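You operate a simulated robot arm through the tools that you are given. There is no shell and no other tool. Be economical: measure what you need, move in short steps, check, and stop when the job is done.

You run a simulated robot arm. Do the job below in one go: nothing can be reset, and whatever is moved stays where it is left.

Task
Lock the winder off: main switch off and bolted, air shut and vented, hold sign on the panel shelf.
Fine: leave the vent knob open; the pressure gauge ends on 0. Set down upright: hold sign.

The check looks at the end state, three seconds after you hand in, the way a careful person would. Anything else that was tipped, shoved, dropped, spilled or broken makes it a failure.

Robot
A 6-joint arm with a two-finger parallel gripper on a trunk, on a base that drives. Base frame: it is fixed to the floor where the robot stands at the start and does not move with it; the origin is under the middle of the robot, x ahead of it, y to its left, z up. Lengths are in mm, angles in degrees, forces in N, time in s.
With the tool pointing down near the work surface it reaches from about 320 to 820 mm from the robot's upright axis, wherever it stands. Its first joint turns from -166.0 to 166.0 degrees. Places, roughly: drain knob [600, 600, 1000]; hold sign [750, 1500, 750]; lock bolt [500, 0, 1100]; main air lever [600, 800, 1200]; main switch [500, -100, 1100]; panel shelf [500, 100, 900]; pressure gauge [700, 500, 1500]; regulator knob [600, 500, 1300]; steel bar [500, 2600, 1500]; vent knob [600, 500, 1100]. Payload 3.43 kg.
Tool frame: the origin (TCP) lies between the finger pads and is the grasp point; the fingertips stand 34 mm ahead of it; z points along the fingers, y is the line along which they close. The gripper opens to 128 mm. The fingers are 24 mm wide and 12 mm thick; the gripper's body (48 by 130 mm) begins 96 mm behind the TCP.
Orientation is told as [roll, pitch, yaw] about the base's x, y, z axes, in that order, counted from this pose: with the fingers straight down and closing along the base's y, the tool's x points along the base's -x, its y along +y and its z along -z.

Tools
- The arm moves only by the tool apply_moves. Its argument "motion" is a list of rows, each a list of 3 entries, a list of its own where there are three numbers: the shift along the tool's x, y, z in m, then the turn, a rotation vector about the tool's x, y, z in degrees, then the finger opening in m, from 0 to 0.128. In form: [[[dx, dy, dz], [ax, ay, az], grip], ...]. A call has 1 to 10 rows; each row shifts and turns the commanded pose from where the row before left it, along the tool's axes as they then stand. Rows are played at 5 a second. More than 50 mm and 8.6 degrees between two rows, or a gripper value outside its range, and nothing of the call is played. Where a pose cannot be reached the arm comes as near as it can. A force on the tool above 60 N (or 10 N above the force at the start of the call, whichever is more), or a blocked arm, ends the call early, and 0.2 s more pass. The fingers move at their own pace (about 45 mm/s each) and stop on an object; they squeeze with about 36 N. The grip force told is the motor's: it shows also when the fingers shut on nothing. Time passes only in rows, and 0.2 s behind the last, so rows that do not move let the fingers close. The reply holds the time, the measured pose of the TCP, the force on the tool along the base axes, the opening and the grip force, in the units named above and with some noise, with the torque about the TCP (base axes, N m) and any sound that the robot's microphone picked up.
- Cameras (640 x 400 px; columns grow to the right, rows downward): "scene" is now at [33.4, 199.8, 1522.3]; the picture's right is [0.16, -0.99, 0.00], its down [-0.53, -0.09, -0.84] and it looks along [0.83, 0.13, -0.54] (base axes); focal length 252 px, centre (320, 200). "wrist" rides on the gripper at [76, -11, -160] in the tool frame; the picture's right is [0.15, 0.99, 0.00], its down [-0.88, 0.13, -0.46] and it looks along [-0.45, 0.07, 0.89] (tool axes); focal length 234 px, centre (320, 200). There is no depth. A picture from a camera that has moved, and an enlarged one, comes with that camera's place and axes in the base frame and with its lens. The place of the scene camera against the robot may be out by one fixed shift of up to 25 mm in any direction.
- snapshot(camera): a new picture of that camera. The clock stands still meanwhile.
- drive_base(legs): drives the robot by 1 to 6 legs, each [ahead, turn to the left] in mm and degrees, along the robot's own axes; the way and the turn of a leg run together, so that a leg with both is an arc; at most 1500 mm and 180 degrees a leg. The arm and the cameras ride along, it lands a little off, and it stops where it bumps. It gives what a move gives.
- head_to(pan, tilt): turns the head with the scene camera to pan (to the left, within 155 degrees either way) and tilt (down, from -29 to 69), counted from straight ahead of the robot. It gives what a move gives.
- zoom(camera, box): a new picture of the part [left, top, right, bottom] of that camera's present view, enlarged. The clock stands still meanwhile.
- job_done(): hands the job in; it is judged then, once.

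Work in short steps. Places have to be worked out from the pictures, the camera data and where the tool is seen: move nearer, look again, correct. Check each grasp and each placing, and mend what went wrong. You have 120 turns and 78 pictures in all, those below and enlarged ones among them. Open the gripper and draw the arm clear of the work before you hand the job in, unless the task says otherwise; then end with one line.

The tools are called after "Emit:" as a command line: name --argument value ..., lists and objects as JSON in quotes. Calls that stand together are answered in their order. apply_moves: Moves the arm, as the interface text tells. Its arguments: {"type":"object","properties":{"motion":{"type":"array","items":{"type":"array"}}},"required":["motion"]} The other tools are called the same way: drive_base (legs) drives the base; head_to (pan, tilt) turns the head that bears the scene camera; snapshot (camera) takes a picture; zoom (camera, box) takes an enlarged picture of a part of a camera's view; job_done () hands the job in.

At the start:

```text
time: 0.0
eef_pos: [288.4, 252.7, 1342.4]
ee_rot: [-0.1, 0.0, -0.3]
ft_force: [-0.5, -0.6, -0.4]
moment: [-0.03, 0.02, -0.01]
opening: 128.0
gripper_force: 0.0
robot x, y, heading: [1.1, 8.5, -0.0]
head pan, tilt: [9.0, 32.8]
```

scene: 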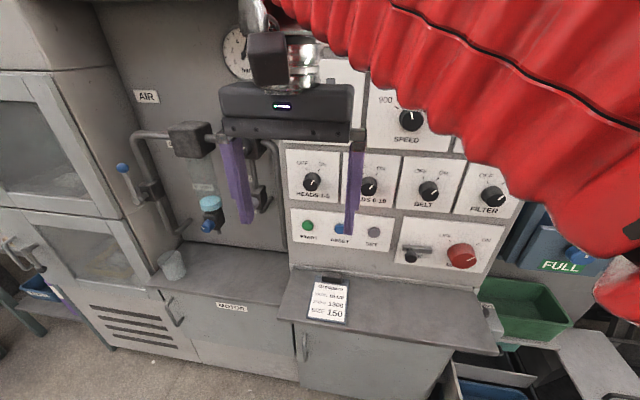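
wrist: 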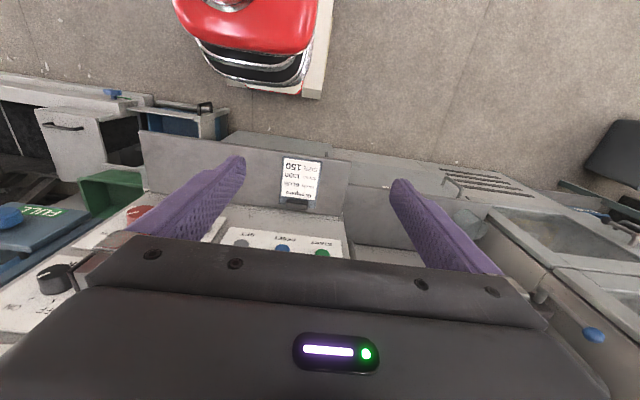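

The panel shows the red main switch with a bolt to its left, and the air piping on the left. I'll zoom in on both for detail.

Emit:
zoom --camera "scene" --box '[380, 200, 520, 288]'

Emit:
zoom --camera "scene" --box '[100, 80, 300, 280]'

Emit:
head_to --pan 60 --tilt 20

Emit:
snapshot --camera "scene"

```text
4.55 times, centred on (450, 244) of scene
camera zoom: at [33.4, 199.8, 1522.3], right [0.16, -0.99, 0.0], down [-0.53, -0.09, -0.84], along [0.83, 0.13, -0.54], focal length 1144 px, centre (-271, 0)
```

zoom: 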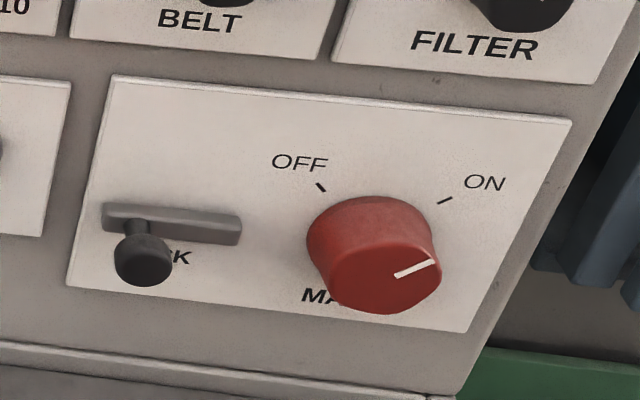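

```text
2.00 times, centred on (200, 180) of scene
camera zoom: at [33.4, 199.8, 1522.3], right [0.16, -0.99, 0.0], down [-0.53, -0.09, -0.84], along [0.83, 0.13, -0.54], focal length 503 px, centre (560, 240)
```

zoom: 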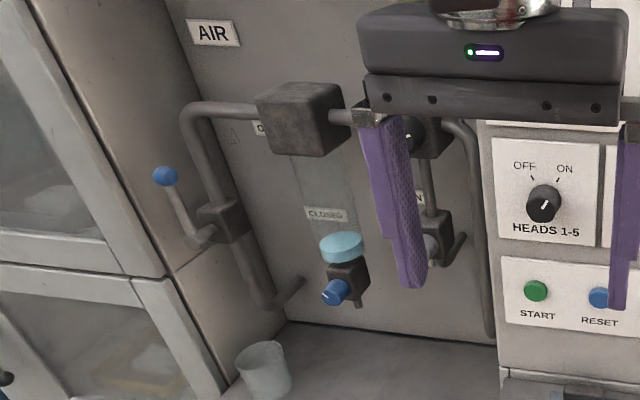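

```text
time: 1.2
eef_pos: [289.6, 254.4, 1342.1]
ee_rot: [0.0, 0.1, -0.3]
ft_force: [-0.3, 0.1, -0.3]
moment: [0.0, 0.02, 0.02]
opening: 127.9
gripper_force: 0.0
robot x, y, heading: [1.1, 10.6, 0.2]
head pan, tilt: [60.0, 20.0]
```

```text
73 pictures are left
camera scene: at [-8.0, 266.4, 1542.7], right [0.87, -0.5, 0.0], down [-0.17, -0.3, -0.94], along [0.47, 0.81, -0.34], focal length 252 px, centre (320, 200)
```

scene: 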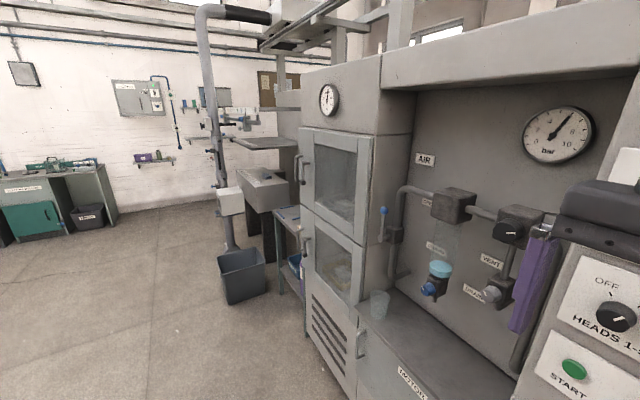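

Main switch points to ON, bolt is withdrawn to its left. I back off 250 mm for room (floor behind looks free) and start pitching the tool forward.

Emit:
drive_base --legs '[[-250, 0]]'

Emit:
apply_moves --motion '[[[0, 0, 0], [0, -8, 0], 0.128], [[0, 0, 0], [0, -8, 0], 0.128], [[0, 0, 0], [0, -8, 0], 0.128], [[0, 0, 0], [0, -8, 0], 0.128], [[0, 0, 0], [0, -8, 0], 0.128], [[0, 0, 0], [0, -8, 0], 0.128], [[0, 0, 0], [0, -8, 0], 0.128], [[0, 0, 0], [0, -8, 0], 0.128], [[0, 0, 0], [0, -8, 0], 0.128], [[0, 0, 0], [0, -8, 0], 0.128]]'

Emit:
head_to --pan 0 --tilt 25

Emit:
snapshot --camera "scene"

```text
time: 3.4
eef_pos: [38.7, 255.2, 1344.4]
ee_rot: [0.0, 0.0, -0.3]
ft_force: [0.7, -0.5, 0.2]
moment: [0.0, -0.02, 0.01]
opening: 128.2
gripper_force: 0.1
robot x, y, heading: [-250.2, 7.0, -0.4]
head pan, tilt: [60.0, 20.0]
```

```text
time: 5.5
eef_pos: [72.0, 211.9, 1424.5]
ee_rot: [33.8, -69.7, -41.3]
ft_force: [0.3, -0.5, -0.4]
moment: [0.01, 0.01, 0.0]
opening: 128.1
gripper_force: 0.1
robot x, y, heading: [-252.3, 7.0, -0.0]
head pan, tilt: [60.0, 20.0]
stopped in row 10: the arm was blocked; the commanded pose is now the measured one
```

```text
time: 6.8
eef_pos: [71.7, 210.1, 1423.6]
ee_rot: [33.9, -69.7, -41.4]
ft_force: [0.0, 0.8, -0.3]
moment: [0.0, 0.0, -0.02]
opening: 127.9
gripper_force: 0.0
robot x, y, heading: [-251.8, 10.8, 0.0]
head pan, tilt: [0.0, 25.0]
```

```text
72 pictures are left
camera scene: at [-288.9, 247.5, 1481.9], right [0.96, -0.27, 0.0], down [-0.24, -0.85, -0.46], along [0.13, 0.45, -0.89], focal length 252 px, centre (320, 200)
```

scene: 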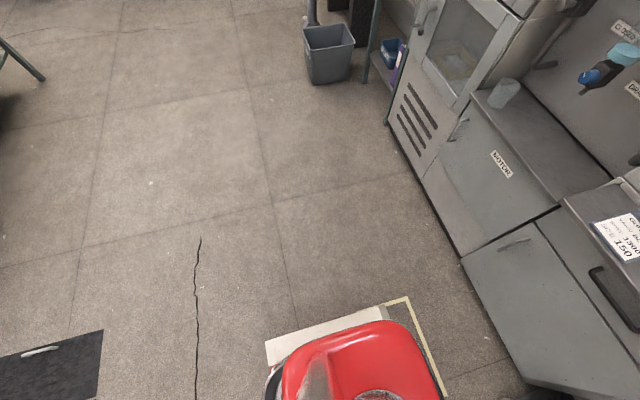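

The camera's pose doesn't match the head angles; perhaps arm and head got in each other's way. Lower/extend the arm a bit away, then command the head again.

Emit:
head_to --pan 20 --tilt 25

Emit:
snapshot --camera "scene"

Emit:
snapshot --camera "wrist"

```text
time: 7.6
eef_pos: [71.5, 210.8, 1424.9]
ee_rot: [33.9, -69.7, -41.3]
ft_force: [-0.1, 0.1, 0.1]
moment: [0.02, -0.01, 0.03]
opening: 128.0
gripper_force: 0.0
robot x, y, heading: [-254.8, 9.4, 0.0]
head pan, tilt: [20.0, 25.0]
```

```text
71 pictures are left
camera scene: at [-288.8, 247.8, 1482.2], right [0.96, -0.27, 0.0], down [-0.24, -0.85, -0.47], along [0.13, 0.45, -0.88], focal length 252 px, centre (320, 200)
```

scene: 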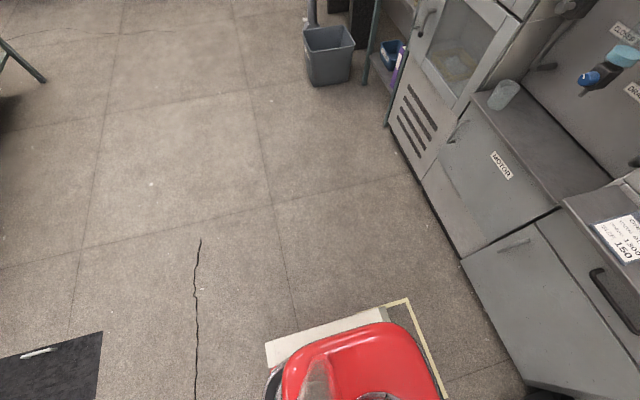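

```text
70 pictures are left
camera wrist: at [-102.1, 231.7, 1395.4], right [0.12, 0.99, 0.05], down [-0.18, -0.03, 0.98], along [0.98, -0.12, 0.18], focal length 234 px, centre (320, 200)
```

wrist: 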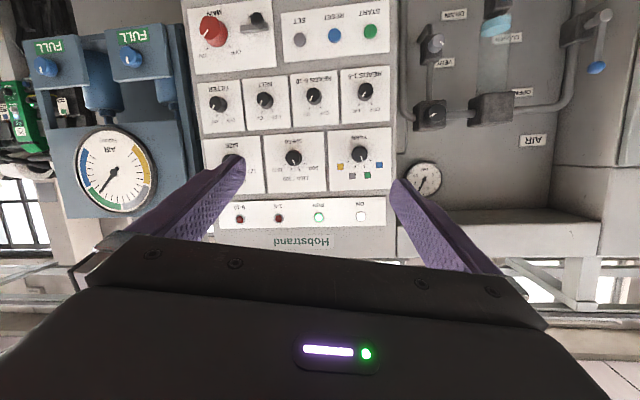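

The upside-down wrist view shows the panel well, and the head seems pushed by the arm. I move the arm 160 mm forward to free it and look again.

Emit:
apply_moves --motion '[[[0, 0, 0.04], [0, 0, 0], 0.128], [[0, 0, 0.04], [0, 0, 0], 0.128], [[0, 0, 0.04], [0, 0, 0], 0.128], [[0, 0, 0.04], [0, 0, 0], 0.128]]'

Emit:
head_to --pan 0 --tilt 20

Emit:
snapshot --camera "scene"

```text
time: 8.6
eef_pos: [223.0, 204.4, 1378.9]
ee_rot: [33.7, -69.6, -40.3]
ft_force: [0.1, -0.2, -0.8]
moment: [-0.05, 0.01, -0.02]
opening: 127.8
gripper_force: 0.1
robot x, y, heading: [-255.4, 10.1, -0.0]
head pan, tilt: [20.0, 25.0]
```

```text
time: 9.4
eef_pos: [222.0, 202.8, 1379.1]
ee_rot: [33.9, -69.7, -40.4]
ft_force: [0.5, 1.0, 0.6]
moment: [0.02, -0.02, 0.04]
opening: 127.8
gripper_force: 0.1
robot x, y, heading: [-252.2, 6.4, -0.2]
head pan, tilt: [0.0, 20.0]
```

```text
69 pictures are left
camera scene: at [-212.9, 185.9, 1542.7], right [0.0, -1.0, 0.0], down [-0.34, 0.0, -0.94], along [0.94, 0.0, -0.34], focal length 252 px, centre (320, 200)
```

scene: 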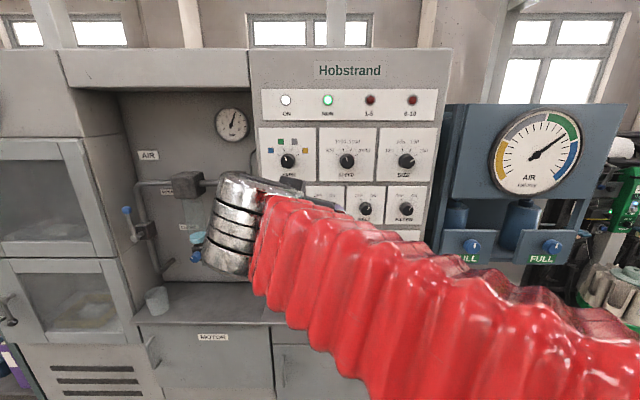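

Head is free again. Now I square the tool to point along +x and then descend/slide in front of the switch at a standoff.

Emit:
apply_moves --motion '[[[0, 0, 0], [-2.53, -5.47, -4.13], 0.128], [[0, 0, 0], [-2.53, -5.47, -4.13], 0.128], [[0, 0, 0], [-2.53, -5.47, -4.13], 0.128]]'

Emit:
apply_moves --motion '[[[0.034, -0.034, 0], [0, 0, 0], 0.1], [[0.034, -0.034, 0], [0, 0, 0], 0.1], [[0.034, -0.034, 0], [0, 0, 0], 0.1], [[0.034, -0.034, 0], [0, 0, 0], 0.1], [[0.034, -0.034, 0], [0, 0, 0], 0.1], [[0.034, -0.034, 0], [0, 0, 0], 0.1], [[0.034, -0.034, 0], [0, 0, 0], 0.1], [[0.034, -0.034, 0], [0, 0, 0], 0.1]]'

Emit:
snapshot --camera "wrist"

```text
time: 10.2
eef_pos: [221.3, 203.1, 1378.7]
ee_rot: [179.4, -89.7, -178.2]
ft_force: [0.2, -0.2, 0.3]
moment: [-0.01, 0.01, -0.02]
opening: 127.8
gripper_force: 0.1
robot x, y, heading: [-249.2, 6.8, -0.3]
head pan, tilt: [0.0, 20.0]
```

```text
time: 12.0
eef_pos: [246.9, 49.3, 1221.7]
ee_rot: [174.7, -89.8, -174.1]
ft_force: [-0.6, -0.4, -0.2]
moment: [-0.02, 0.03, 0.02]
opening: 100.1
gripper_force: 0.1
out of reach, approached as far as the arm can: row 5, 6, 7, 8
robot x, y, heading: [-250.6, 5.7, -0.0]
head pan, tilt: [0.0, 20.0]
```

```text
68 pictures are left
camera wrist: at [87.2, 35.2, 1144.5], right [-0.01, 0.99, -0.15], down [-0.46, 0.12, 0.88], along [0.89, 0.08, 0.45], focal length 234 px, centre (320, 200)
```

wrist: 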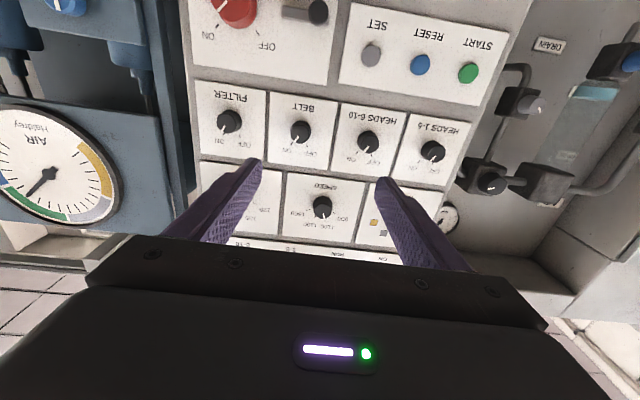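

Rays from two wrist views place the red knob around (516, −91, 1071). The pose is too close in; I push forward to gain reach.

Emit:
apply_moves --motion '[[[0, 0, 0.04], [0, 0, 0], 0.1], [[0, 0, 0.04], [0, 0, 0], 0.1], [[0, 0, 0.04], [0, 0, 0], 0.1], [[0, 0, 0], [0, 0, 0], 0.1]]'

```text
time: 13.0
eef_pos: [361.8, 70.5, 1226.8]
ee_rot: [175.1, -89.8, -174.6]
ft_force: [0.0, -0.1, -0.1]
moment: [0.01, -0.02, -0.05]
opening: 100.0
gripper_force: 0.1
out of reach, approached as far as the arm can: row 1, 2, 3
robot x, y, heading: [-254.0, 7.2, -0.3]
head pan, tilt: [0.0, 20.0]
```

Orientation is actually square. Now move down and to the right from here.

Emit:
apply_moves --motion '[[[0.03, -0.03, 0], [0, 0, 0], 0.1], [[0.03, -0.03, 0], [0, 0, 0], 0.1], [[0.03, -0.03, 0], [0, 0, 0], 0.1], [[0.03, -0.03, 0], [0, 0, 0], 0.1]]'

Emit:
snapshot --camera "wrist"

Emit:
snapshot --camera "scene"

```text
time: 14.0
eef_pos: [345.2, 85.0, 1130.6]
ee_rot: [173.1, -89.8, -173.0]
ft_force: [-0.7, -0.4, -0.5]
moment: [0.03, 0.03, 0.0]
opening: 99.9
gripper_force: 0.1
out of reach, approached as far as the arm can: row 1, 2, 3, 4
robot x, y, heading: [-253.2, 6.5, -0.0]
head pan, tilt: [0.0, 20.0]
```

```text
67 pictures are left
camera wrist: at [185.8, 72.6, 1052.3], right [0.0, 0.99, -0.15], down [-0.46, 0.13, 0.88], along [0.89, 0.07, 0.45], focal length 234 px, centre (320, 200)
```

wrist: 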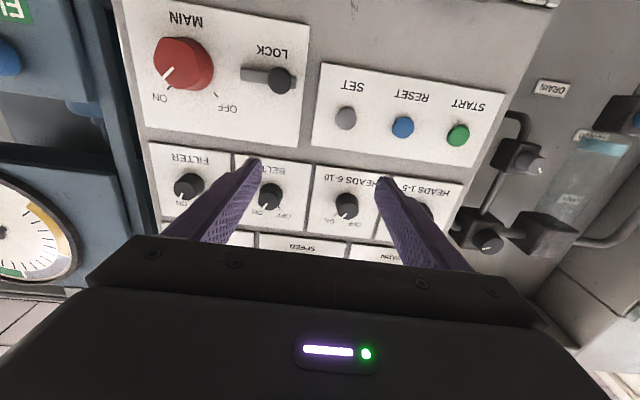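

```text
66 pictures are left
camera scene: at [-212.7, 185.9, 1542.7], right [0.0, -1.0, 0.0], down [-0.34, 0.0, -0.94], along [0.94, 0.0, -0.34], focal length 252 px, centre (320, 200)
```

scene: 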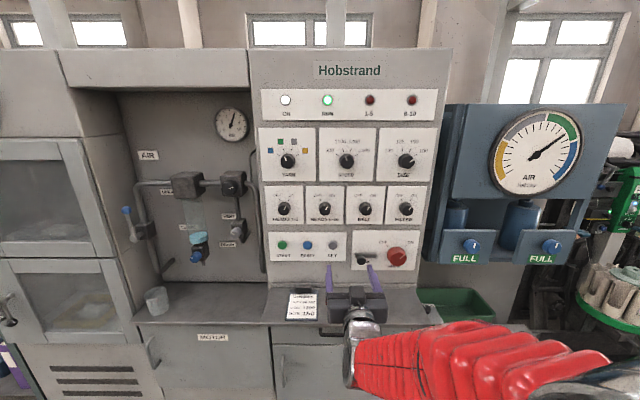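

Refined: switch knob ≈ (516, −93, 1066), bolt knob ≈ (516, 25, 1060). Try sliding forward and right toward the switch.

Emit:
apply_moves --motion '[[[0.01, -0.03, 0.014], [0, 0, 0], 0.1], [[0.01, -0.03, 0.014], [0, 0, 0], 0.1], [[0.01, -0.03, 0.014], [0, 0, 0], 0.1], [[0.01, -0.03, 0.014], [0, 0, 0], 0.1], [[0.01, -0.03, 0.014], [0, 0, 0], 0.1], [[0.01, -0.03, 0], [0, 0, 0], 0.1]]'

```text
time: 15.4
eef_pos: [354.2, 83.3, 1117.0]
ee_rot: [172.6, -89.7, -172.8]
ft_force: [0.8, 0.7, -0.1]
moment: [0.03, 0.0, 0.0]
opening: 99.7
gripper_force: 0.1
out of reach, approached as far as the arm can: row 1, 2, 3, 4, 5, 6
robot x, y, heading: [-251.1, 9.0, 0.2]
head pan, tilt: [0.0, 20.0]
```

A wrist limit keeps the tool left of the robot's middle, so I'd rather shift the base right. First a look to the right side.

Emit:
head_to --pan -70 --tilt 35

Emit:
snapshot --camera "scene"

```text
time: 16.8
eef_pos: [354.6, 84.1, 1116.4]
ee_rot: [170.2, -89.9, -170.5]
ft_force: [1.3, -1.1, 0.7]
moment: [-0.02, -0.02, -0.03]
opening: 100.0
gripper_force: 0.0
robot x, y, heading: [-254.5, 10.7, -0.0]
head pan, tilt: [-70.0, 35.0]
```

```text
65 pictures are left
camera scene: at [-275.8, 103.2, 1518.9], right [-0.94, -0.34, 0.0], down [-0.2, 0.54, -0.82], along [0.28, -0.77, -0.57], focal length 252 px, centre (320, 200)
```

scene: 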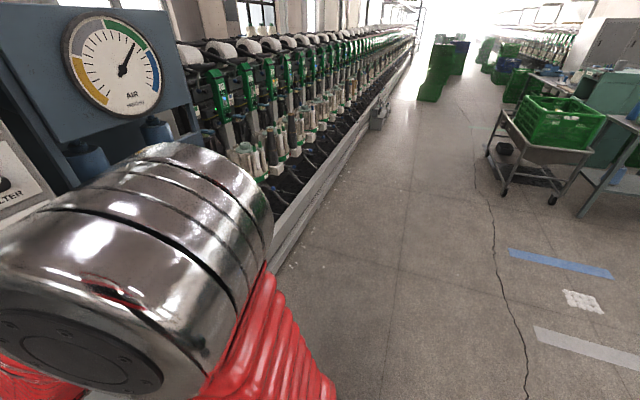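

Clear to the right. I turn, shift 190 mm right and turn back.

Emit:
drive_base --legs '[[0, -90], [190, 0], [0, 90]]'

Emit:
snapshot --camera "wrist"

```text
time: 29.7
eef_pos: [358.9, -108.5, 1117.3]
ee_rot: [170.3, -89.9, -170.9]
ft_force: [0.4, -0.5, 0.7]
moment: [0.02, -0.01, 0.0]
opening: 100.0
gripper_force: 0.0
robot x, y, heading: [-248.0, -193.5, -0.3]
head pan, tilt: [-70.0, 35.0]
```

```text
64 pictures are left
camera wrist: at [198.6, -119.1, 1039.7], right [0.01, 0.99, -0.15], down [-0.46, 0.13, 0.88], along [0.89, 0.06, 0.45], focal length 234 px, centre (320, 200)
```

wrist: 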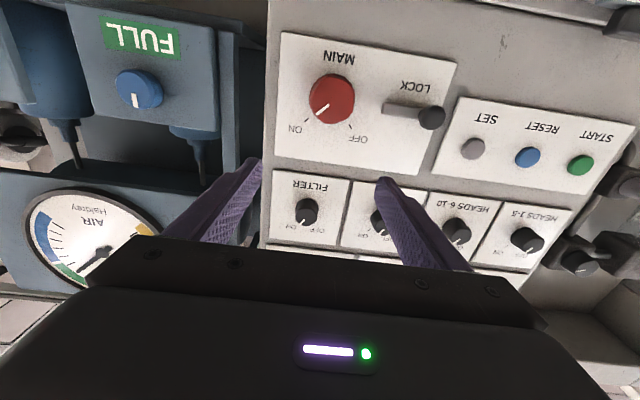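

The switch is straight ahead, ≈ (505, −98, 1059). I lower to its height, pre-rotating +40° about the tool axis so I have range for the −85° turn, with opening 85 mm.

Emit:
apply_moves --motion '[[[0.03, 0.005, 0], [0, 0, 0], 0.085], [[0.028, 0.005, 0], [0, 0, 0], 0.085], [[0, 0, 0], [0, 0, 8], 0.085], [[0, 0, 0], [0, 0, 8], 0.085], [[0, 0, 0], [0, 0, 8], 0.085], [[0, 0, 0], [0, 0, 8], 0.085], [[0, 0, 0], [0, 0, 8], 0.085], [[0, 0, 0], [0, 0, 0], 0.085]]'

Emit:
snapshot --camera "wrist"

```text
time: 31.5
eef_pos: [322.8, 27.5, 1242.7]
ee_rot: [88.2, -50.6, -89.8]
ft_force: [0.1, 0.1, 0.2]
moment: [-0.02, -0.02, 0.0]
opening: 84.9
gripper_force: 0.0
out of reach, approached as far as the arm can: row 3, 4, 5, 6, 7
robot x, y, heading: [-250.6, -189.1, -0.6]
head pan, tilt: [-70.0, 35.0]
```

```text
63 pictures are left
camera wrist: at [162.0, 69.9, 1178.3], right [0.03, 0.86, 0.51], down [-0.45, -0.45, 0.77], along [0.89, -0.25, 0.37], focal length 234 px, centre (320, 200)
```

wrist: 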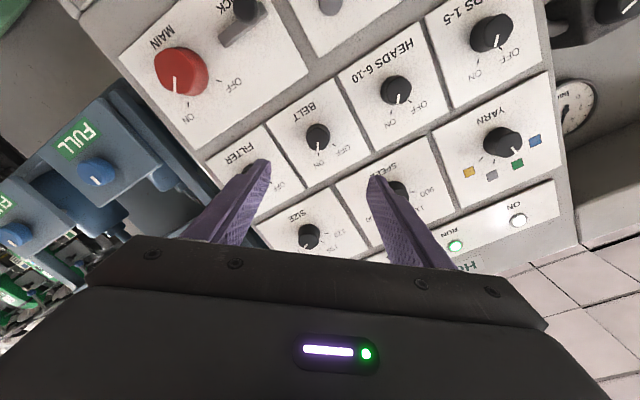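

Positive roll is what hits the wrist limit; negative roll is free, which is the direction the switch needs. I roll back −130° so the fingers close vertically.

Emit:
apply_moves --motion '[[[0, 0, 0], [0, 0, -8.5], 0.085], [[0, 0, 0], [0, 0, -8.5], 0.085], [[0, 0, 0], [0, 0, -8.5], 0.085], [[0, 0, 0], [0, 0, -8.5], 0.085], [[0, 0, 0], [0, 0, -8.5], 0.085], [[0, 0, 0], [0, 0, -8.5], 0.085], [[0, 0, 0], [0, 0, -8.5], 0.085], [[0, 0, 0], [0, 0, -8.5], 0.085], [[0, 0, 0], [0, 0, -8.5], 0.085], [[0, 0, 0], [0, 0, -8.5], 0.085]]'

Emit:
apply_moves --motion '[[[0, 0, 0], [0, 0, -8.5], 0.085], [[0, 0, 0], [0, 0, -8.5], 0.085], [[0, 0, 0], [0, 0, -8.5], 0.085], [[0, 0, 0], [0, 0, -8.5], 0.085], [[0, 0, 0], [0, 0, -8.5], 0.085], [[0, 0, 0], [0, 0, 0], 0.085]]'

Emit:
snapshot --camera "wrist"

```text
time: 33.7
eef_pos: [321.7, 26.5, 1241.9]
ee_rot: [-90.2, -44.8, 89.7]
ft_force: [-0.2, 0.2, 0.3]
moment: [-0.01, -0.01, 0.0]
opening: 84.8
gripper_force: 0.1
robot x, y, heading: [-246.7, -198.6, -0.4]
head pan, tilt: [-70.0, 35.0]
```

```text
time: 35.1
eef_pos: [321.3, 27.5, 1241.9]
ee_rot: [-90.0, -2.5, 89.6]
ft_force: [-0.1, -0.4, 0.7]
moment: [-0.02, -0.02, 0.0]
opening: 85.0
gripper_force: 0.1
robot x, y, heading: [-247.5, -191.8, -0.5]
head pan, tilt: [-70.0, 35.0]
```

```text
62 pictures are left
camera wrist: at [161.2, -48.6, 1248.8], right [0.0, -0.1, -0.99], down [-0.45, 0.89, -0.09], along [0.89, 0.45, -0.05], focal length 234 px, centre (320, 200)
```

wrist: 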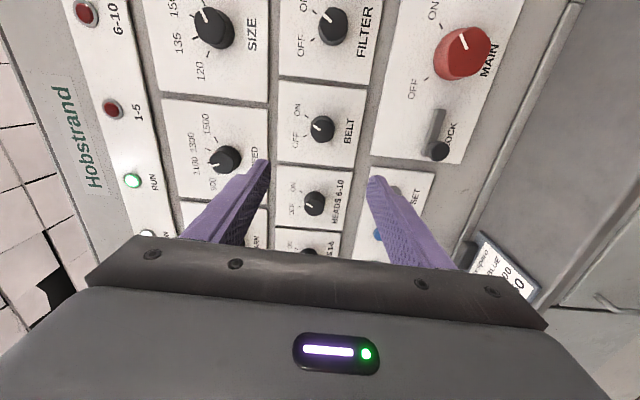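

Tool is now rolled with fingers closing vertically. Combined rays give the switch knob centre ≈ (530, −102, 1061); I move to a standoff at x≈440.

Emit:
apply_moves --motion '[[[0.0215, 0.03, 0.0198], [0, 0, 0], 0.085], [[0.0215, 0.03, 0.0198], [0, 0, 0], 0.085], [[0.0215, 0.03, 0.0198], [0, 0, 0], 0.085], [[0.0215, 0.03, 0.0198], [0, 0, 0], 0.085], [[0.0215, 0.03, 0.0198], [0, 0, 0], 0.085], [[0.0215, 0.03, 0.0198], [0, 0, 0], 0.085], [[0, 0, 0], [0, 0, 0], 0.085]]'

Emit:
snapshot --camera "wrist"

```text
time: 36.7
eef_pos: [440.2, -94.2, 1054.6]
ee_rot: [-90.1, -2.5, 89.7]
ft_force: [-0.1, -0.7, 0.3]
moment: [0.02, -0.02, -0.03]
opening: 85.1
gripper_force: 0.1
robot x, y, heading: [-247.0, -190.2, -0.4]
head pan, tilt: [-70.0, 35.0]
```

```text
61 pictures are left
camera wrist: at [280.7, -170.8, 1061.9], right [0.0, -0.1, -0.99], down [-0.45, 0.89, -0.09], along [0.89, 0.45, -0.04], focal length 234 px, centre (320, 200)
```

wrist: 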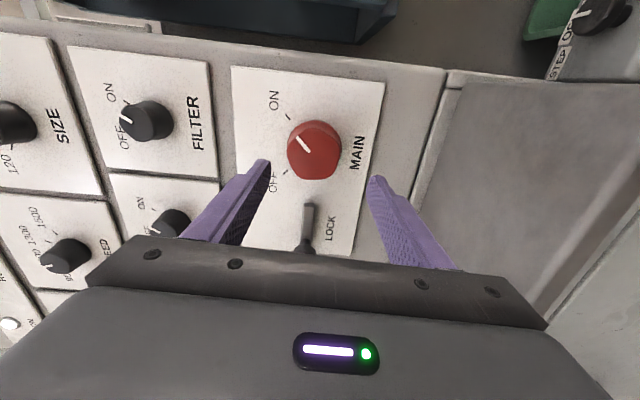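

Knob at ≈ (525, −105, 1063). I correct and advance 60 mm so the fingers straddle the knob, then look.

Emit:
apply_moves --motion '[[[0.01, -0.008, 0], [0, 0, 0], 0.085], [[0, 0, 0.02], [0, 0, 0], 0.085], [[0, 0, 0.02], [0, 0, 0], 0.085], [[0, 0, 0.02], [0, 0, 0], 0.085], [[0, 0, 0], [0, 0, 0], 0.085]]'

Emit:
snapshot --camera "wrist"

```text
time: 37.9
eef_pos: [499.2, -96.8, 1066.1]
ee_rot: [-90.0, -2.5, 89.0]
ft_force: [0.1, 0.6, -1.2]
moment: [0.0, -0.02, -0.01]
opening: 84.9
gripper_force: 0.0
out of reach, approached as far as the arm can: row 2, 4
robot x, y, heading: [-250.1, -194.7, -0.4]
head pan, tilt: [-70.0, 35.0]
```

```text
60 pictures are left
camera wrist: at [338.3, -170.6, 1071.9], right [0.0, -0.1, -0.99], down [-0.44, 0.89, -0.09], along [0.9, 0.44, -0.05], focal length 234 px, centre (320, 200)
```

wrist: 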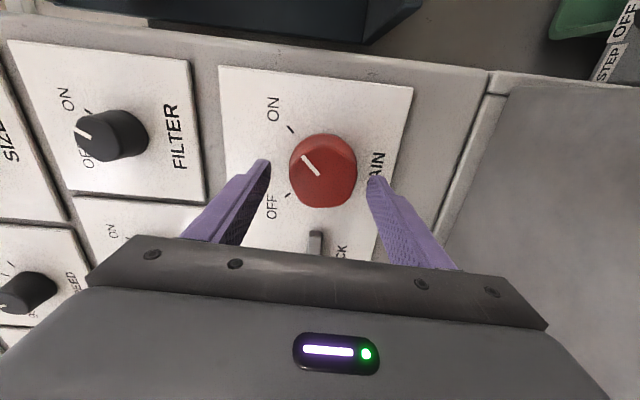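

Need ~9 mm to the right (−y) and ~12 mm further in. Try it in small steps.

Emit:
apply_moves --motion '[[[0.005, 0.002, 0], [0, 0, 0], 0.085], [[0.004, 0.002, 0.0], [0, 0, 0], 0.085], [[0, 0, 0.006], [0, 0, 0], 0.085], [[0, 0, 0.006], [0, 0, 0], 0.085], [[0, 0, 0], [0, 0, 0], 0.085]]'

```text
time: 39.1
eef_pos: [509.5, -95.3, 1063.4]
ee_rot: [-90.0, -2.4, 88.9]
ft_force: [0.7, 0.3, -0.6]
moment: [-0.02, 0.0, 0.0]
opening: 85.1
gripper_force: 0.0
out of reach, approached as far as the arm can: row 1, 2
robot x, y, heading: [-249.7, -189.4, -0.3]
head pan, tilt: [-70.0, 35.0]
```

The arm is at its lateral limit; the fingers are above and below the knob, so a 0.8° base turn to the right will centre it.

Emit:
drive_base --legs '[[0, -0.8]]'

Emit:
snapshot --camera "wrist"

```text
time: 39.9
eef_pos: [510.9, -106.0, 1062.6]
ee_rot: [-89.9, -2.5, 88.2]
ft_force: [-0.1, -0.3, -0.5]
moment: [0.0, 0.0, 0.0]
opening: 84.9
gripper_force: 0.0
robot x, y, heading: [-248.9, -188.0, -1.1]
head pan, tilt: [-70.0, 35.0]
```

```text
59 pictures are left
camera wrist: at [349.1, -177.4, 1069.7], right [0.0, -0.1, -0.99], down [-0.43, 0.9, -0.09], along [0.9, 0.42, -0.05], focal length 234 px, centre (320, 200)
```

wrist: 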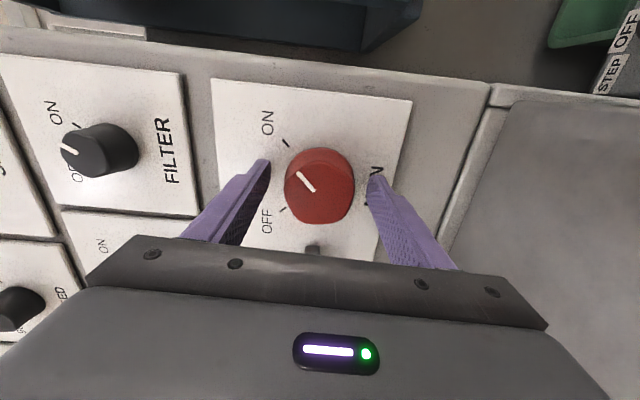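

The knob is now centred at the TCP projection (~(319,193)). Close on it.

Emit:
apply_moves --motion '[[[0, 0, 0], [0, 0, 0], 0.04], [[0, 0, 0], [0, 0, 0], 0.04], [[0, 0, 0], [0, 0, 0], 0.04], [[0, 0, 0], [0, 0, 0], 0.04]]'

```text
time: 40.9
eef_pos: [510.5, -104.4, 1061.6]
ee_rot: [-90.0, -2.5, 88.1]
ft_force: [-1.3, 0.4, -4.6]
moment: [-0.06, 0.14, 0.07]
opening: 58.8
gripper_force: 44.8
robot x, y, heading: [-244.5, -190.6, -1.3]
head pan, tilt: [-70.0, 35.0]
```

Grip at 58.8 mm. Turn −40° and watch.

Emit:
apply_moves --motion '[[[0, 0, 0], [0, 0, -8], 0.04], [[0, 0, 0], [0, 0, -8], 0.04], [[0, 0, 0], [0, 0, -8], 0.04], [[0, 0, 0], [0, 0, -8], 0.04], [[0, 0, 0], [0, 0, -8], 0.04]]'

Emit:
snapshot --camera "wrist"

```text
time: 42.0
eef_pos: [510.8, -105.4, 1066.6]
ee_rot: [-90.4, 37.6, 88.0]
ft_force: [3.2, 8.2, 12.8]
moment: [0.07, -0.88, 0.38]
opening: 58.8
gripper_force: 45.3
robot x, y, heading: [-251.0, -188.0, -1.0]
head pan, tilt: [-70.0, 35.0]
```

```text
58 pictures are left
camera wrist: at [349.6, -153.4, 1119.1], right [-0.02, -0.72, -0.69], down [-0.43, 0.63, -0.64], along [0.9, 0.29, -0.32], focal length 234 px, centre (320, 200)
```

wrist: 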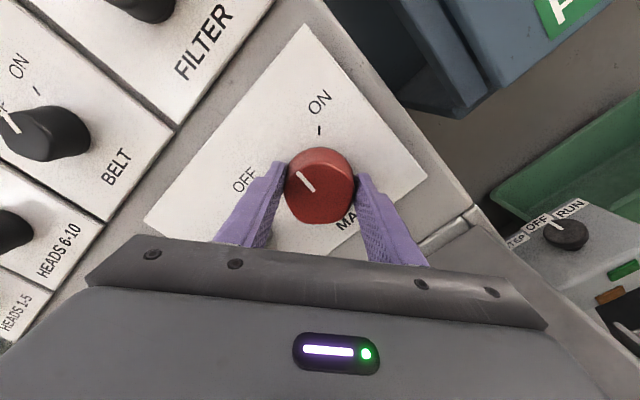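

The knob turns with the gripper; about half way. Continue −44° more.

Emit:
apply_moves --motion '[[[0, 0, 0], [0, 0, -8], 0.04], [[0, 0, 0], [0, 0, -8], 0.04], [[0, 0, 0], [0, 0, -8], 0.04], [[0, 0, 0], [0, 0, -8], 0.04], [[0, 0, 0], [0, 0, -8], 0.04], [[0, 0, 0], [0, 0, -4], 0.04], [[0, 0, 0], [0, 0, 0], 0.04]]'

Emit:
snapshot --camera "wrist"

```text
time: 43.6
eef_pos: [510.5, -100.4, 1067.7]
ee_rot: [-93.6, 81.8, 84.8]
ft_force: [2.0, 35.6, 32.8]
moment: [0.11, -1.24, 1.33]
opening: 58.8
gripper_force: 45.0
robot x, y, heading: [-249.7, -195.7, -1.3]
head pan, tilt: [-70.0, 35.0]
```

```text
57 pictures are left
camera wrist: at [350.7, -97.5, 1141.8], right [-0.03, -1.0, 0.0], down [-0.45, 0.01, -0.89], along [0.89, -0.02, -0.45], focal length 234 px, centre (320, 200)
```

wrist: 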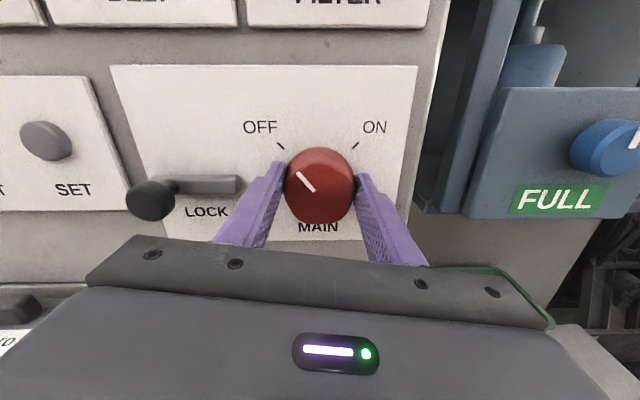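

The pointer is at OFF. Release gently and withdraw 70 mm.

Emit:
apply_moves --motion '[[[0, 0, 0], [0, 0, 0], 0.075], [[0, 0, 0], [0, 0, 0], 0.075], [[0, 0, -0.02], [0, 0, 0], 0.08], [[0, 0, -0.03], [0, 0, 0], 0.08], [[0, 0, -0.03], [0, 0, 0], 0.08], [[0, 0, 0], [0, 0, 0], 0.08]]'

Emit:
snapshot --camera "wrist"

```text
time: 45.0
eef_pos: [431.2, -104.2, 1065.3]
ee_rot: [-90.1, 81.5, 87.9]
ft_force: [-0.4, 0.0, -0.1]
moment: [0.02, 0.01, -0.03]
opening: 80.0
gripper_force: 0.0
robot x, y, heading: [-245.8, -188.7, -1.4]
head pan, tilt: [-70.0, 35.0]
```

```text
56 pictures are left
camera wrist: at [271.5, -99.2, 1140.6], right [-0.03, -1.0, 0.0], down [-0.46, 0.02, -0.89], along [0.89, -0.03, -0.46], focal length 234 px, centre (320, 200)
```

wrist: 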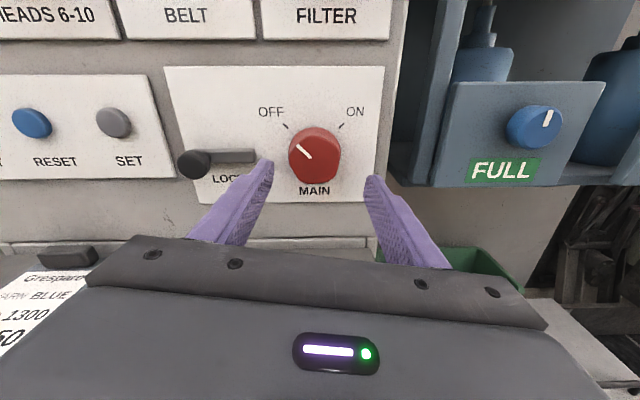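

Switch is at OFF. Bolt knob estimated ≈ (515–525, 29, 1058). I level the roll and slide left in front of it.

Emit:
apply_moves --motion '[[[0, 0, -0.01], [0, 0, -8.5], 0.08], [[0, 0, 0], [1.7, 0, 0], 0.08], [[-0.002, -0.033, 0], [0, 0, 0], 0.08], [[-0.002, -0.033, 0], [0, 0, 0], 0.08], [[-0.002, -0.033, 0], [0, 0, 0], 0.08], [[-0.001, -0.033, 0], [0, 0, 0], 0.08], [[0, 0, 0], [0, 0, 0], 0.08]]'

Emit:
snapshot --camera "wrist"

```text
time: 46.6
eef_pos: [424.1, 29.4, 1058.1]
ee_rot: [105.7, 90.0, -74.5]
ft_force: [0.7, 0.2, -0.5]
moment: [-0.01, -0.01, 0.0]
opening: 80.0
gripper_force: 0.1
robot x, y, heading: [-247.9, -189.1, -1.3]
head pan, tilt: [-70.0, 35.0]
```

```text
55 pictures are left
camera wrist: at [263.4, 40.6, 1131.9], right [0.0, -0.99, 0.15], down [-0.46, -0.13, -0.88], along [0.89, -0.07, -0.45], focal length 234 px, centre (320, 200)
```

wrist: 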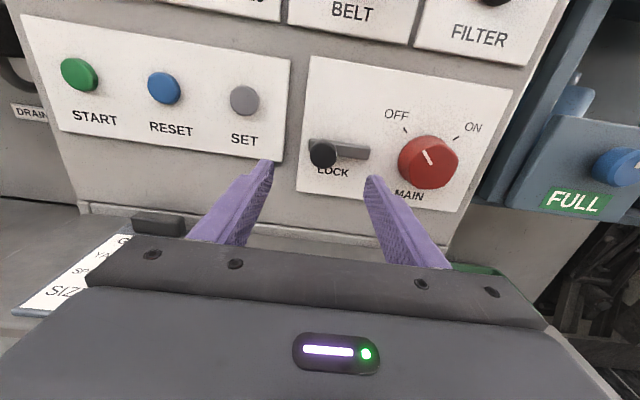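

Level now; knob at ≈ (520, 26, 1060). Narrow to 60 mm, adjust, and advance to x≈470 for a closer look.

Emit:
apply_moves --motion '[[[0.002, 0.003, 0.015], [0, 0, 0], 0.06], [[0, 0, 0.015], [0, 0, 0], 0.06], [[0, 0, 0.016], [0, 0, 0], 0.06], [[0, 0, 0], [0, 0, 0], 0.06]]'

Emit:
zoom --camera "wrist" --box '[220, 100, 460, 250]'

```text
time: 47.6
eef_pos: [468.4, 25.4, 1060.0]
ee_rot: [-106.0, 89.9, 73.8]
ft_force: [0.0, 0.6, 0.2]
moment: [0.01, 0.01, -0.07]
opening: 60.0
gripper_force: 0.0
robot x, y, heading: [-246.5, -194.0, -0.9]
head pan, tilt: [-70.0, 35.0]
```

```text
2.67 times, centred on (340, 175) of wrist
camera zoom: at [308.8, 37.4, 1134.0], right [0.0, -0.99, 0.15], down [-0.46, -0.13, -0.88], along [0.89, -0.07, -0.45], focal length 624 px, centre (267, 267)
```

zoom: 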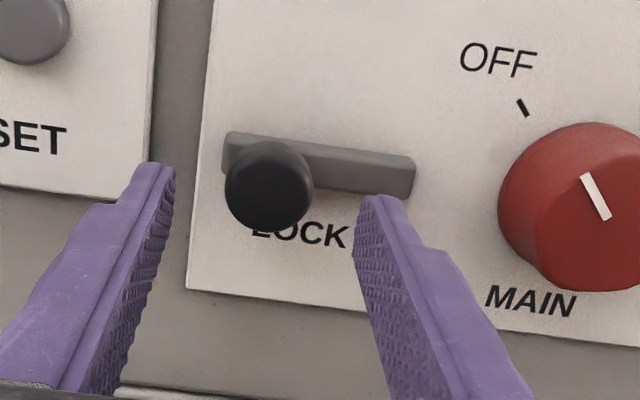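

Well aligned. Advance 22 mm and close on the knob.

Emit:
apply_moves --motion '[[[0.001, 0, 0.011], [0, 0, 0], 0.06], [[0, 0, 0.011], [0, 0, 0], 0.06], [[0, 0, 0], [0, 0, 0], 0.06]]'

Emit:
zoom --camera "wrist" --box '[220, 100, 460, 250]'

```text
time: 48.5
eef_pos: [490.2, 26.8, 1059.9]
ee_rot: [-104.1, 90.1, 75.7]
ft_force: [-0.6, 0.3, -0.1]
moment: [-0.02, 0.01, 0.0]
opening: 60.0
gripper_force: 0.1
robot x, y, heading: [-248.1, -191.5, -1.1]
head pan, tilt: [-70.0, 35.0]
```

```text
2.67 times, centred on (340, 175) of wrist
camera zoom: at [331.0, 37.0, 1134.2], right [0.0, -0.99, 0.15], down [-0.46, -0.13, -0.88], along [0.89, -0.07, -0.45], focal length 624 px, centre (267, 267)
```

zoom: 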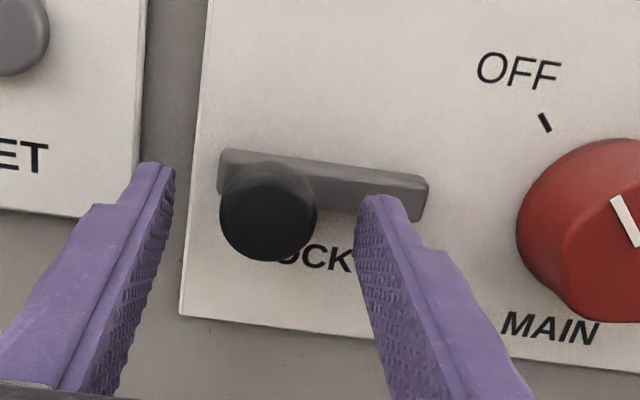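

Knob centre lies just behind the fingertips; go 5 mm deeper and close.

Emit:
apply_moves --motion '[[[0, 0, 0.005], [0, 0, 0], 0.06], [[0, 0, 0], [0, 0, 0], 0.015], [[0, 0, 0], [0, 0, 0], 0.015], [[0, 0, 0], [0, 0, 0], 0.015], [[0, 0, 0], [0, 0, 0], 0.015]]'

```text
time: 49.6
eef_pos: [495.0, 25.6, 1060.0]
ee_rot: [-126.3, 90.0, 53.6]
ft_force: [0.0, -0.3, 0.2]
moment: [-0.02, -0.05, -0.05]
opening: 29.5
gripper_force: 45.0
robot x, y, heading: [-248.3, -190.8, -1.0]
head pan, tilt: [-70.0, 35.0]
```

Knob gripped at 29.5 mm. Slide right (−y) in 8 mm steps, watching force.

Emit:
apply_moves --motion '[[[0, 0.008, 0], [0, 0, 0], 0.015], [[0, 0.008, 0], [0, 0, 0], 0.015], [[0, 0.008, 0], [0, 0, 0], 0.015], [[0, 0, 0], [0, 0, 0], 0.015]]'

Emit:
snapshot --camera "wrist"

```text
time: 50.6
eef_pos: [495.5, 1.2, 1059.3]
ee_rot: [-134.7, 90.0, 44.9]
ft_force: [6.3, -0.8, 2.5]
moment: [-0.05, -0.47, -0.01]
opening: 29.1
gripper_force: 45.0
robot x, y, heading: [-247.8, -189.3, -1.0]
head pan, tilt: [-70.0, 35.0]
```

```text
52 pictures are left
camera wrist: at [335.7, 12.2, 1134.2], right [0.0, -0.99, 0.15], down [-0.46, -0.13, -0.88], along [0.89, -0.07, -0.45], focal length 234 px, centre (320, 200)
```

wrist: 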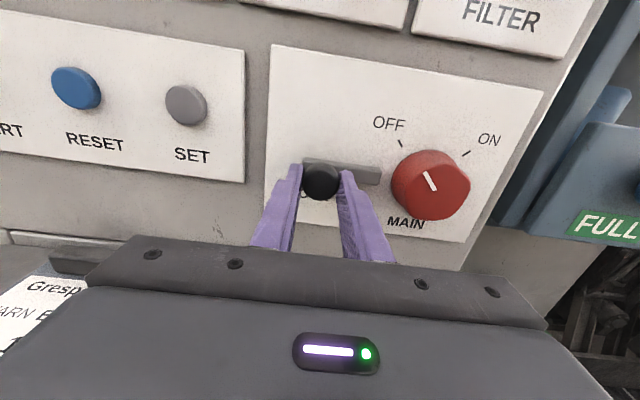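

The whole bolt slides along with the knob toward the switch. Continue until it meets a stop.

Emit:
apply_moves --motion '[[[0, 0.006, 0], [0, 0, 0], 0.015], [[0, 0.006, 0], [0, 0, 0], 0.015], [[0, 0.006, 0], [0, 0, 0], 0.015], [[0, 0.006, 0], [0, 0, 0], 0.015], [[0, 0.006, 0], [0, 0, 0], 0.015], [[0, 0.006, 0], [0, 0, 0], 0.015], [[0, 0, 0], [0, 0, 0], 0.015]]'

Emit:
zoom --camera "wrist" --box '[220, 100, 500, 275]'

```text
time: 51.8
eef_pos: [495.0, -14.3, 1060.0]
ee_rot: [77.5, 89.6, -101.7]
ft_force: [15.7, 11.8, -5.2]
moment: [-0.12, 0.46, -0.07]
opening: 29.5
gripper_force: 44.6
robot x, y, heading: [-248.5, -191.5, -1.1]
head pan, tilt: [-70.0, 35.0]
stopped in row 5: the force on the tool passed its limit at 67 N (the readings are from after the stop); the commanded pose is now the measured one
```

```text
2.29 times, centred on (360, 188) of wrist
camera zoom: at [335.5, -6.1, 1134.5], right [0.02, -0.99, 0.15], down [-0.45, -0.14, -0.88], along [0.89, -0.06, -0.45], focal length 535 px, centre (229, 229)
```

zoom: 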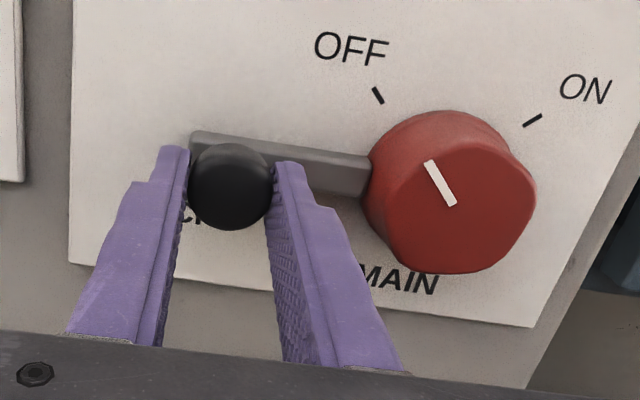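

The bolt travelled 40 mm and its end has met the switch knob, with a force stop. I push once more gently to see whether it's at its end stop.

Emit:
apply_moves --motion '[[[0, 0.003, 0], [0, 0, 0], 0.015], [[0, 0.003, 0], [0, 0, 0], 0.015], [[0, 0, 0], [0, 0, 0], 0.015]]'

```text
time: 52.5
eef_pos: [494.3, -15.4, 1060.7]
ee_rot: [71.7, 89.5, -106.6]
ft_force: [21.8, 12.5, -7.4]
moment: [-0.04, 0.53, -0.29]
opening: 29.4
gripper_force: 45.1
robot x, y, heading: [-246.8, -190.7, -1.0]
head pan, tilt: [-70.0, 35.0]
stopped in row 3: the force on the tool passed its limit at 62 N (the readings are from after the stop); the commanded pose is now the measured one
```

It's hard against its stop. Release, back off and inspect.

Emit:
apply_moves --motion '[[[0, 0, 0], [0, 0, 0], 0.05], [[0, 0, 0], [0, 0, 0], 0.05], [[0, 0, -0.03], [0, 0, 0], 0.05], [[0, 0, -0.03], [0, 0, 0], 0.05], [[0, 0.03, -0.03], [0, 0, 0], 0.05], [[0, 0.03, 0], [0, 0, 0], 0.05], [[0, 0, 0], [0, 0, 0], 0.05]]'

Emit:
zoom --camera "wrist" --box '[200, 80, 440, 230]'

```text
time: 54.1
eef_pos: [405.9, -78.1, 1060.4]
ee_rot: [93.8, 89.7, -84.9]
ft_force: [0.0, -0.2, 0.8]
moment: [-0.05, 0.03, -0.05]
opening: 49.8
gripper_force: 0.0
robot x, y, heading: [-249.3, -191.4, -1.0]
head pan, tilt: [-70.0, 35.0]
```

```text
2.67 times, centred on (320, 155) of wrist
camera zoom: at [245.3, -71.3, 1135.1], right [0.02, -0.99, 0.15], down [-0.45, -0.15, -0.88], along [0.89, -0.05, -0.45], focal length 624 px, centre (320, 320)
```

zoom: 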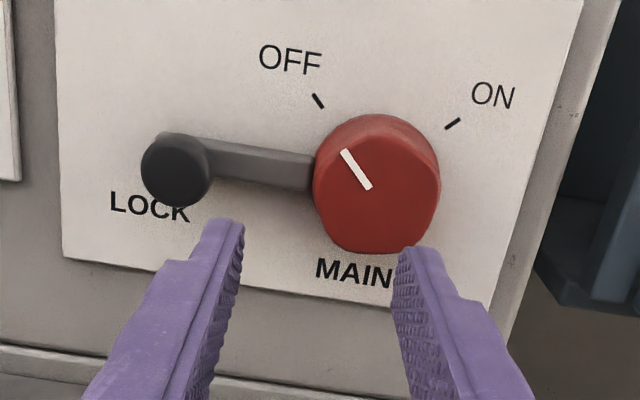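

Switch OFF with bolt home against its stop. Now to the air valves: retract, drive back and shift left, then look.

Emit:
drive_base --legs '[[-120, 0], [0, 91], [690, 0], [0, -90]]'

Emit:
head_to --pan 0 --tilt 25

Emit:
snapshot --camera "scene"

Emit:
snapshot --camera "wrist"

```text
time: 60.3
eef_pos: [-398.0, 478.3, 1061.0]
ee_rot: [84.2, 89.5, -11.4]
ft_force: [0.7, -0.1, 0.0]
moment: [0.02, 0.0, 0.01]
opening: 50.1
gripper_force: 0.1
robot x, y, heading: [-318.2, -192.8, 83.0]
head pan, tilt: [-70.0, 35.0]
stopped in leg 2: the robot was blocked; the commanded pose is now the measured one
```

```text
time: 61.7
eef_pos: [-398.6, 478.5, 1060.9]
ee_rot: [85.4, 89.6, -10.3]
ft_force: [-0.1, -0.4, -0.4]
moment: [0.02, 0.03, 0.0]
opening: 49.9
gripper_force: 0.0
robot x, y, heading: [-313.4, -193.7, 83.1]
head pan, tilt: [0.0, 25.0]
```

```text
49 pictures are left
camera scene: at [-463.1, -121.1, 1534.6], right [0.99, -0.12, 0.0], down [-0.05, -0.42, -0.91], along [0.11, 0.9, -0.42], focal length 252 px, centre (320, 200)
```

scene: 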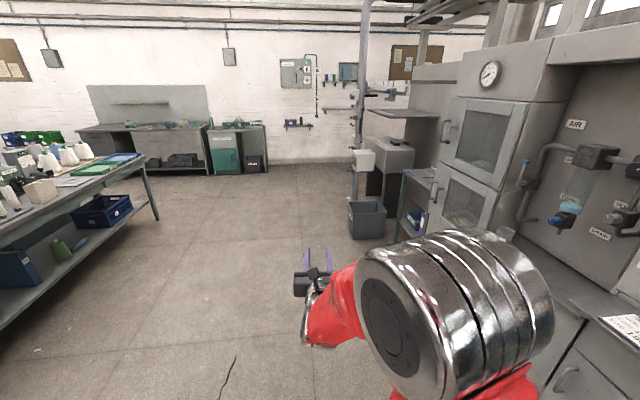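

```text
48 pictures are left
camera wrist: at [-425.6, 320.0, 1135.6], right [0.98, -0.1, 0.15], down [0.09, -0.47, -0.88], along [0.16, 0.88, -0.45], focal length 234 px, centre (320, 200)
```

wrist: 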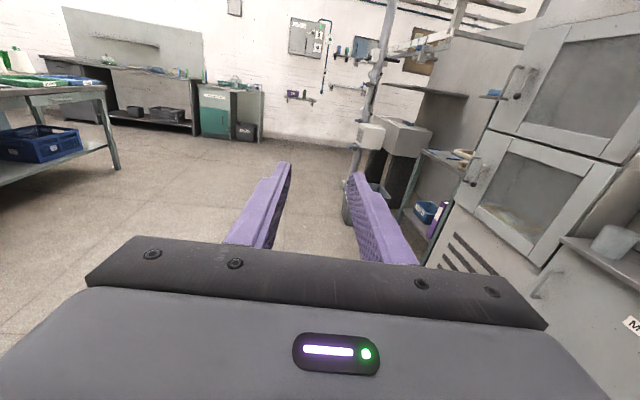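

The turn was blocked—probably the big elbow on the robot's right against the shelf. Look to the right.

Emit:
head_to --pan -75 --tilt 45

Emit:
snapshot --camera "scene"

```text
time: 63.2
eef_pos: [-397.1, 478.2, 1062.3]
ee_rot: [85.6, 89.6, -10.2]
ft_force: [-0.3, 0.3, -0.3]
moment: [-0.02, 0.0, 0.06]
opening: 50.1
gripper_force: 0.1
robot x, y, heading: [-316.8, -193.9, 82.7]
head pan, tilt: [-75.0, 45.0]
```

```text
47 pictures are left
camera scene: at [-393.9, -201.1, 1504.1], right [0.14, -0.99, 0.0], down [-0.7, -0.1, -0.71], along [0.7, 0.1, -0.71], focal length 252 px, centre (320, 200)
```

scene: 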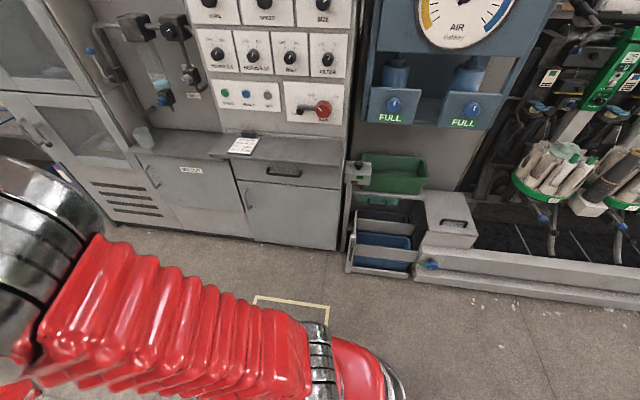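

The shelf side looks free. Check what is on the other side (behind where I came from).

Emit:
head_to --pan 100 --tilt 55

Emit:
snapshot --camera "scene"

Emit:
head_to --pan -30 --tilt 60

Emit:
snapshot --camera "scene"

```text
time: 65.8
eef_pos: [-398.0, 477.9, 1061.1]
ee_rot: [85.4, 89.7, -10.3]
ft_force: [0.5, 0.3, 0.4]
moment: [0.0, 0.01, 0.0]
opening: 50.0
gripper_force: 0.0
robot x, y, heading: [-314.2, -191.0, 83.2]
head pan, tilt: [100.0, 55.0]
```

```text
46 pictures are left
camera scene: at [-546.4, -216.3, 1490.7], right [-0.05, 1.0, 0.0], down [0.82, 0.04, -0.57], along [-0.57, -0.03, -0.82], focal length 252 px, centre (320, 200)
```

scene: 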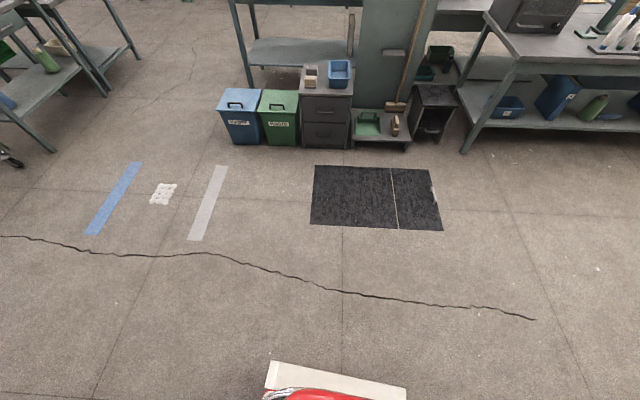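

```text
time: 68.0
eef_pos: [-398.6, 478.7, 1060.8]
ee_rot: [85.5, 89.6, -10.2]
ft_force: [0.4, -0.2, -0.7]
moment: [0.0, 0.02, -0.01]
opening: 49.8
gripper_force: 0.0
robot x, y, heading: [-316.2, -190.0, 83.0]
head pan, tilt: [-30.0, 60.0]
```

```text
45 pictures are left
camera scene: at [-434.3, -159.2, 1484.6], right [0.8, -0.6, 0.0], down [-0.52, -0.69, -0.5], along [0.3, 0.4, -0.87], focal length 252 px, centre (320, 200)
```

scene: 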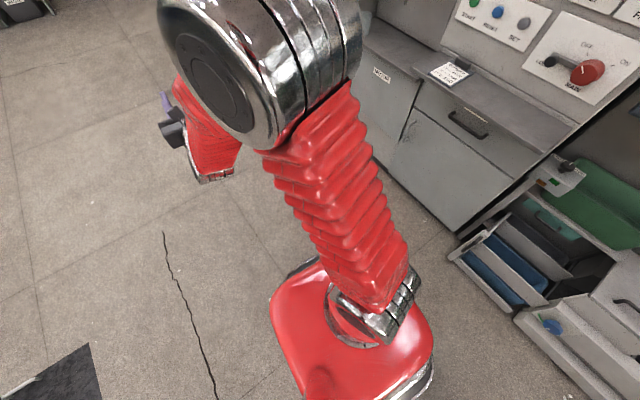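

Nothing is touching the robot visibly. I try the rest of the turn and drive in small legs.

Emit:
drive_base --legs '[[0, 6], [100, 0]]'

```text
time: 69.9
eef_pos: [-465.6, 567.7, 1061.4]
ee_rot: [85.0, 89.5, -4.5]
ft_force: [0.4, -0.1, -0.5]
moment: [0.03, 0.01, 0.01]
opening: 49.8
gripper_force: 0.1
robot x, y, heading: [-316.1, -87.4, 89.3]
head pan, tilt: [-30.0, 60.0]
```

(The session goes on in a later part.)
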